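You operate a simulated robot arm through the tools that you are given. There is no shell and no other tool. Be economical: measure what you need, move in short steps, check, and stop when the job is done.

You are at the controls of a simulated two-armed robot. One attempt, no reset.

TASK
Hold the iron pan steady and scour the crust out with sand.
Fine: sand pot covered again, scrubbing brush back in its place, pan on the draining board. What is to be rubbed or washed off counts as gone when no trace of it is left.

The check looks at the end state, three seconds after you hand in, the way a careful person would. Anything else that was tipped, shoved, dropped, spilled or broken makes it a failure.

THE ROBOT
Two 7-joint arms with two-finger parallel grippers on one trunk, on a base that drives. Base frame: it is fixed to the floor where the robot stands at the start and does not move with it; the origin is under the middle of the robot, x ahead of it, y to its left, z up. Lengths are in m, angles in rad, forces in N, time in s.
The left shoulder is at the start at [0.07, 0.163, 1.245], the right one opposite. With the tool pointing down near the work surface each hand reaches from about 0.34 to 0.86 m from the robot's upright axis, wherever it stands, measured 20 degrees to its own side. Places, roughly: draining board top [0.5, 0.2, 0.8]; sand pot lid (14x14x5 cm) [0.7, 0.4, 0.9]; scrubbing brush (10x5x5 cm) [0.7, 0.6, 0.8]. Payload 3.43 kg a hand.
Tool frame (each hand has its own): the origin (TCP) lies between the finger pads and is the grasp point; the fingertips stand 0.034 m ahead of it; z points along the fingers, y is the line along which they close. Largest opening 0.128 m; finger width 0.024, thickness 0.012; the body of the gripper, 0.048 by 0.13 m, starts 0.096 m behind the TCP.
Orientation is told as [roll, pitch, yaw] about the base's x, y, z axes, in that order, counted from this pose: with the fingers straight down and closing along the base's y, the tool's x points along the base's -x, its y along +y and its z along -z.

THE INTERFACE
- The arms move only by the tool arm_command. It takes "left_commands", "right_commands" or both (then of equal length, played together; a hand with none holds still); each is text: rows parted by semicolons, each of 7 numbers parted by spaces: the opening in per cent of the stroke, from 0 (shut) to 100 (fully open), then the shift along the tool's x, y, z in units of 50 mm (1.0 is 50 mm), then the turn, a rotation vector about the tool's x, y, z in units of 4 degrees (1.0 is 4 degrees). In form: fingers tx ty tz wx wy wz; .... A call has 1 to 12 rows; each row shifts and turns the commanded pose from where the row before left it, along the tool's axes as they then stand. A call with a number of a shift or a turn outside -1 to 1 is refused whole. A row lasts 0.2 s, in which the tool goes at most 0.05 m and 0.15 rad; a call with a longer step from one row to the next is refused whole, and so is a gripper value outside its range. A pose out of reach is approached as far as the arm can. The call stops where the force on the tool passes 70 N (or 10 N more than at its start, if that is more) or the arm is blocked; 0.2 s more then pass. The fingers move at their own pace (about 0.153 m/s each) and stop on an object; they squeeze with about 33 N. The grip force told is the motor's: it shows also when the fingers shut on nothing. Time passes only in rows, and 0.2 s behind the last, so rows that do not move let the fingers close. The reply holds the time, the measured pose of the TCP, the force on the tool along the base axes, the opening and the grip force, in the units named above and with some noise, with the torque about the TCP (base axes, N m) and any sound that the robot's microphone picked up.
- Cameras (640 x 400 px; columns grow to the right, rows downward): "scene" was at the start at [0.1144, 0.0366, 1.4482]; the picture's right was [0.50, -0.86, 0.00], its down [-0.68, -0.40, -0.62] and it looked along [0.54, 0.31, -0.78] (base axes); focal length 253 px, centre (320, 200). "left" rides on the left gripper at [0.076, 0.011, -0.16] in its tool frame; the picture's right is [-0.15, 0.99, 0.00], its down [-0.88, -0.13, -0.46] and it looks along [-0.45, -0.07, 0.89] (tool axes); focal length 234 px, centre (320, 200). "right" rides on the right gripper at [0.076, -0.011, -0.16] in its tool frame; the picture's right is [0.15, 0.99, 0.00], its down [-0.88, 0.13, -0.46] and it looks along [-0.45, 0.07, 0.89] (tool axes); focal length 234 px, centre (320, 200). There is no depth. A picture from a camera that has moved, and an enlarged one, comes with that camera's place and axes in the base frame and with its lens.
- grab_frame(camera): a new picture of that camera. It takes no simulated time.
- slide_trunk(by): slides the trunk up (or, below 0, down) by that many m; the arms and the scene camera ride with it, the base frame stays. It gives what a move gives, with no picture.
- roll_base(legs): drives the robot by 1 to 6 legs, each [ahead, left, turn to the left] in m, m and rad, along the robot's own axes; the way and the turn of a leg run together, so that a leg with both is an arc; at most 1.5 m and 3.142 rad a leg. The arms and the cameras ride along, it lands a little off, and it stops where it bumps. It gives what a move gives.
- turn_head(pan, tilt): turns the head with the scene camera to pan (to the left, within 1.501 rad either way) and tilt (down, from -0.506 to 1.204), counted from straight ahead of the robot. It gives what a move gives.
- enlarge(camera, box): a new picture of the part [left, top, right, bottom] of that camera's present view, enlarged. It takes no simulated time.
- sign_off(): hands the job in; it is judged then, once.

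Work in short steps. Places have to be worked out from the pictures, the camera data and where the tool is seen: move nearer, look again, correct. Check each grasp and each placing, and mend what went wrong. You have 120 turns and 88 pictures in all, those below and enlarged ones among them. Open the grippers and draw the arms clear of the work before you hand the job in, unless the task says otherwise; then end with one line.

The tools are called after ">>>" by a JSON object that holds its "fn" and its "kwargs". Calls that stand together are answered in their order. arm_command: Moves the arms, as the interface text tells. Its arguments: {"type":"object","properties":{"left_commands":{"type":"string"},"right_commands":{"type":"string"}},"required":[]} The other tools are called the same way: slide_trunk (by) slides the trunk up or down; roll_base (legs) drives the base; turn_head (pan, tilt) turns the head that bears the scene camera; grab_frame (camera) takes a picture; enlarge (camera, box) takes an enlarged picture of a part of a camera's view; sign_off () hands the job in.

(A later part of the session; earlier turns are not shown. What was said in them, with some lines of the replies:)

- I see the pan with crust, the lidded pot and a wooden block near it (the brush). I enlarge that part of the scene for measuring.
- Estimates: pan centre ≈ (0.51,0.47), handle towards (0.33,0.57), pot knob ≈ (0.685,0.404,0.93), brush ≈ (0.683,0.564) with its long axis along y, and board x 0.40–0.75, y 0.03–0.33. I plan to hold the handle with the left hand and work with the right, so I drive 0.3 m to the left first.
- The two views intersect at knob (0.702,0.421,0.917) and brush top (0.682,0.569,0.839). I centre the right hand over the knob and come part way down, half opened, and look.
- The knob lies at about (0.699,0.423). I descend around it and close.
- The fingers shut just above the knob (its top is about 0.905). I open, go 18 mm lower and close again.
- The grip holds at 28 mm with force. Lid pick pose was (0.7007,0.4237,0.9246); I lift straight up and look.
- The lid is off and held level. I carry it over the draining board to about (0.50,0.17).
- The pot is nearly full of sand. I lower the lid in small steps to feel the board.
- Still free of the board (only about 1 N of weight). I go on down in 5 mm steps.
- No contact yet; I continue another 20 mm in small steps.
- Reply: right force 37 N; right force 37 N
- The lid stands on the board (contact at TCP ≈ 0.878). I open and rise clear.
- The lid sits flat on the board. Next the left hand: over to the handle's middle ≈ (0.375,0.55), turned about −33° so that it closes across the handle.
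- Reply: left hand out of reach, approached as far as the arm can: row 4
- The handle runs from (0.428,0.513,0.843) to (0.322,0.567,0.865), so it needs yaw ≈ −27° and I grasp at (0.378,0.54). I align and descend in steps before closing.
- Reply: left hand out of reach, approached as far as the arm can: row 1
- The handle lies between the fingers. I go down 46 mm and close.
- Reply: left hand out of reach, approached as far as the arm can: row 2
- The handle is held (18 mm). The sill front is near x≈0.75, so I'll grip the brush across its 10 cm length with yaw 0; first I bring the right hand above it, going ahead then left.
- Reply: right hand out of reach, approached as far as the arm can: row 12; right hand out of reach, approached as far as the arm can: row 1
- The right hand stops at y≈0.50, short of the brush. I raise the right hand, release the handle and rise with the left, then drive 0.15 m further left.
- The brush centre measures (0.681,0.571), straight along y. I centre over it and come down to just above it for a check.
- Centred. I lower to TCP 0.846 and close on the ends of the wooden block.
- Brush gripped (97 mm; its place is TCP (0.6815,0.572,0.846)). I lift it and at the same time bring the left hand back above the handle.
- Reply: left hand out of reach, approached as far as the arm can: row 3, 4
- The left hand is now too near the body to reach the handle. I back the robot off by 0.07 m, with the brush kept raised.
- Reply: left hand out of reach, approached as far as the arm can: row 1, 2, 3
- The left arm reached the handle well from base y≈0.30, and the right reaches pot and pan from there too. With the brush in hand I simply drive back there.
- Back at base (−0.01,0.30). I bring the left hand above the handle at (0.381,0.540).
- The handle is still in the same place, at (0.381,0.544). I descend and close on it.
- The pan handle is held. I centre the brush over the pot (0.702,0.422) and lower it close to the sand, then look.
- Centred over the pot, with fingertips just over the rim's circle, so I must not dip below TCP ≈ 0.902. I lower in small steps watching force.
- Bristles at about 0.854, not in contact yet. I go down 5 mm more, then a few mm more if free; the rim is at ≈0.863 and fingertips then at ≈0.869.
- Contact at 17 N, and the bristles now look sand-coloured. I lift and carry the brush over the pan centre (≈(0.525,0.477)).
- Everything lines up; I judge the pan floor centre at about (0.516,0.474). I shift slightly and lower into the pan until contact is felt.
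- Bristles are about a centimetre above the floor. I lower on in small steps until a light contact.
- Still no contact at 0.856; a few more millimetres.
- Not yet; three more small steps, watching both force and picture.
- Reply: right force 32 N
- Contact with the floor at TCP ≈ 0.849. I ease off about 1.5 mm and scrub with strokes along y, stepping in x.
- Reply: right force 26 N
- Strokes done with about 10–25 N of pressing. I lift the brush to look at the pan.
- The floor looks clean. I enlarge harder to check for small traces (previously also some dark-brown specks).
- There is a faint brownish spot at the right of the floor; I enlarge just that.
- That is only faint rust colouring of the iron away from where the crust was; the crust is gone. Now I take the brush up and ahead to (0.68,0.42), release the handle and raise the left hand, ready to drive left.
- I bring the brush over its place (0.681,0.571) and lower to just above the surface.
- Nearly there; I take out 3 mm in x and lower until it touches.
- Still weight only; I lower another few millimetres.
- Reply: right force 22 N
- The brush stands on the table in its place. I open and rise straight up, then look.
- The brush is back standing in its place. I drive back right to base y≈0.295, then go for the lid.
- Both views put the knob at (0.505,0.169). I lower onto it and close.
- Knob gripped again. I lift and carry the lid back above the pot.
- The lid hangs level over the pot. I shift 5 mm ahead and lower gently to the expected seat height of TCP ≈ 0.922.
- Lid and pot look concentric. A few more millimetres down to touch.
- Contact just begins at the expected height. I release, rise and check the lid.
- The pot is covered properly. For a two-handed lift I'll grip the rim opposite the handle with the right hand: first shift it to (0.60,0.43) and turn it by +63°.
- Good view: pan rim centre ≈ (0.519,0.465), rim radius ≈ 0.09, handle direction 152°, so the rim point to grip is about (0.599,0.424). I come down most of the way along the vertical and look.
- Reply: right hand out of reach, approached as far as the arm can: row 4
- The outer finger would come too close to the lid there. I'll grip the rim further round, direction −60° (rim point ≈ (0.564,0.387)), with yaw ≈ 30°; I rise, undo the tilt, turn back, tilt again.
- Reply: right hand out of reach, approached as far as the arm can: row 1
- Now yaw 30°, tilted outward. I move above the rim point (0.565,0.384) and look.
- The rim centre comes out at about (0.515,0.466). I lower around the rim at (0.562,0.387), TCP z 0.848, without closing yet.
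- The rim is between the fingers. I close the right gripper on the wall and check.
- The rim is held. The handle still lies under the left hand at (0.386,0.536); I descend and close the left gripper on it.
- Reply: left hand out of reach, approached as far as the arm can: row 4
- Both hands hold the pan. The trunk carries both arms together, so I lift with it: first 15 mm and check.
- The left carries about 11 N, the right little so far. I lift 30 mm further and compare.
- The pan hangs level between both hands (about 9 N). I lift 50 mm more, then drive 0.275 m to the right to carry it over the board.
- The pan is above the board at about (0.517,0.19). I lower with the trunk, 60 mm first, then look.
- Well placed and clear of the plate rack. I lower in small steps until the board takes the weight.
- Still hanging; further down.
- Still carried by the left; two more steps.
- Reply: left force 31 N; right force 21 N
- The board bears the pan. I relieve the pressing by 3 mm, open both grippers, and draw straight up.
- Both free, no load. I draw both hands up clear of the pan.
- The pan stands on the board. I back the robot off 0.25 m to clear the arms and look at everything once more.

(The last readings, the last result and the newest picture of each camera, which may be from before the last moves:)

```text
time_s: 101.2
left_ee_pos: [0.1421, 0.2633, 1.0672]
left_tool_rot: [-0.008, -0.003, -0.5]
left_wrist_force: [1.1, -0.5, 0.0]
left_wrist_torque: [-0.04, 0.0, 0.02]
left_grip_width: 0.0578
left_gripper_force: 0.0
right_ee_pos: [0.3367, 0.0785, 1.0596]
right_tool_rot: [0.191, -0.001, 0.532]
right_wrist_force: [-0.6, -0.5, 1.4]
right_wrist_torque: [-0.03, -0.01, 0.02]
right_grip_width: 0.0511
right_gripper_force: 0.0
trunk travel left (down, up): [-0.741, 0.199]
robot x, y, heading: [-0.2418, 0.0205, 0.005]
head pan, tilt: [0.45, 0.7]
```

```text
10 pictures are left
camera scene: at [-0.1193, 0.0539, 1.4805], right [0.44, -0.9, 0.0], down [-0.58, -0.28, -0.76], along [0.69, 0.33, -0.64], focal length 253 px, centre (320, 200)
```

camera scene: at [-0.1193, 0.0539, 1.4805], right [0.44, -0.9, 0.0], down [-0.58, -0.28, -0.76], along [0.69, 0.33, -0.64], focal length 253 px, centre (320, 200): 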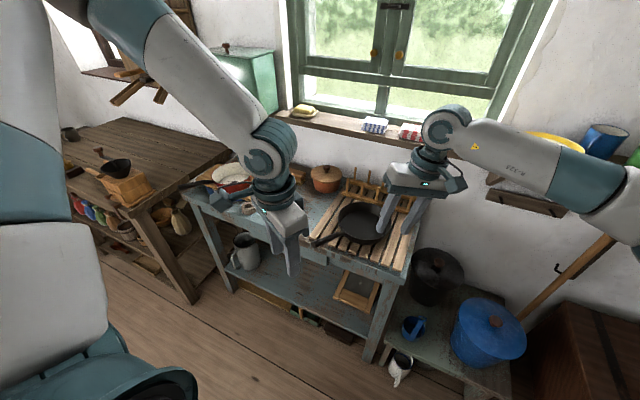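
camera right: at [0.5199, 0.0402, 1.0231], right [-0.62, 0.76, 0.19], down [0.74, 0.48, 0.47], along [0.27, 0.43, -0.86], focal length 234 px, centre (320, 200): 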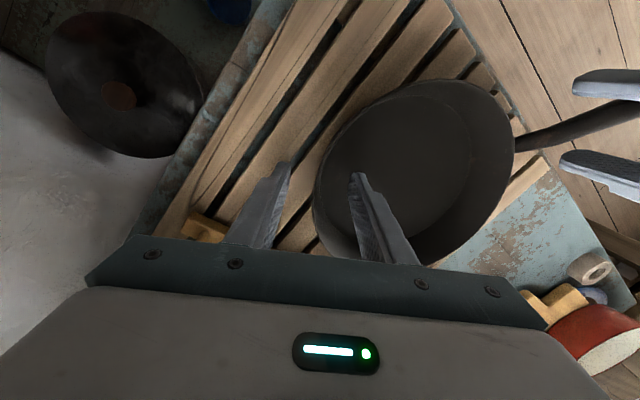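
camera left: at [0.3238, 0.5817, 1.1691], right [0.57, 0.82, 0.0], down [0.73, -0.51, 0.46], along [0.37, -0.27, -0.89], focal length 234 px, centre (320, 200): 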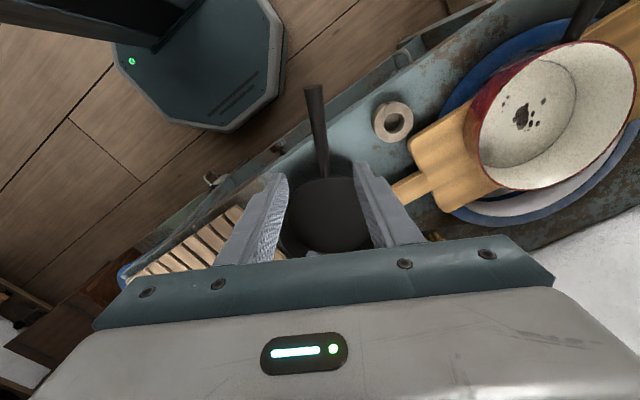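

I enlarge the table for a last check of pan, lid and brush.

>>> {"fn": "enlarge", "kwargs": {"camera": "scene", "box": [270, 150, 430, 250]}}

>>> {"fn": "enlarge", "kwargs": {"camera": "right", "box": [160, 0, 640, 300]}}

```text
4.00 times, centred on (350, 200) of scene
camera zoom: at [-0.1193, 0.0539, 1.4805], right [0.44, -0.9, 0.0], down [-0.58, -0.28, -0.76], along [0.69, 0.33, -0.64], focal length 1012 px, centre (200, 200)
```

zoom: 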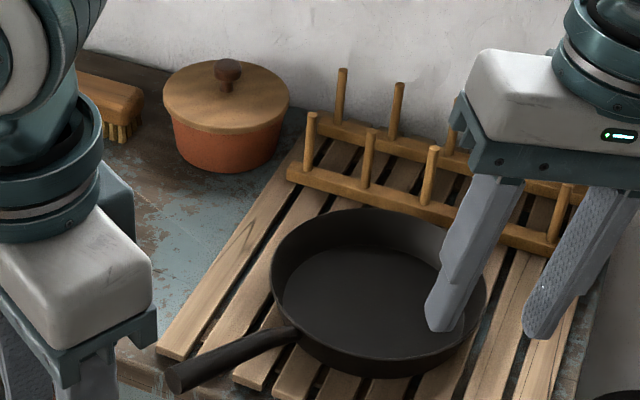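

```text
1.33 times, centred on (400, 150) of right
camera zoom: at [0.2926, 0.0061, 1.2156], right [-0.62, 0.76, 0.19], down [0.74, 0.48, 0.47], along [0.27, 0.43, -0.86], focal length 312 px, centre (213, 267)
```

zoom: 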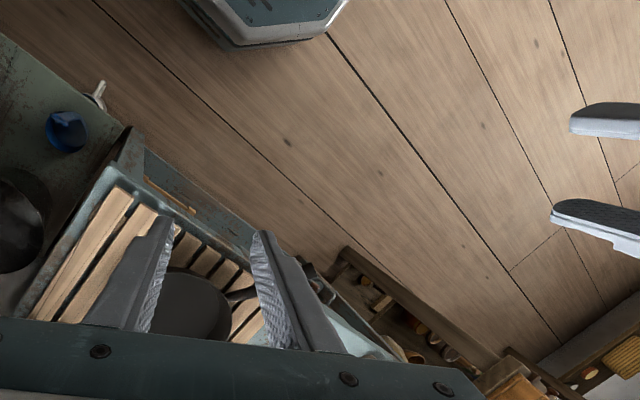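

All is in order: pan clean on the board, pot covered, brush in place, and everything else untouched. I open both grippers fully.

>>> {"fn": "arm_command", "kwargs": {"left_commands": "100 0 0 0 0 0 0; 100 0 0 0 0 0 0", "right_commands": "100 0 0 0 0 0 0; 100 0 0 0 0 0 0"}}

```text
time_s: 101.8
left_ee_pos: [0.142, 0.2642, 1.0664]
left_tool_rot: [-0.005, -0.002, -0.5]
left_wrist_force: [-0.6, 0.8, -0.6]
left_wrist_torque: [-0.05, 0.01, -0.02]
left_grip_width: 0.128
left_gripper_force: 0.1
right_ee_pos: [0.3385, 0.0786, 1.0604]
right_tool_rot: [0.188, 0.001, 0.529]
right_wrist_force: [-0.5, -0.3, 0.0]
right_wrist_torque: [0.02, -0.01, -0.01]
right_grip_width: 0.128
right_gripper_force: 0.1
trunk travel left (down, up): [-0.741, 0.199]
robot x, y, heading: [-0.2468, 0.0179, 0.001]
head pan, tilt: [0.45, 0.7]
```

Grippers open and clear; I hand in.

>>> {"fn": "sign_off", "kwargs": {}}

```text
The job is handed in.
```

The pan is scoured with no crust visible in the close-up pictures and stands on the draining board; the sand pot is covered, the brush is back in its place, and the job is handed in.
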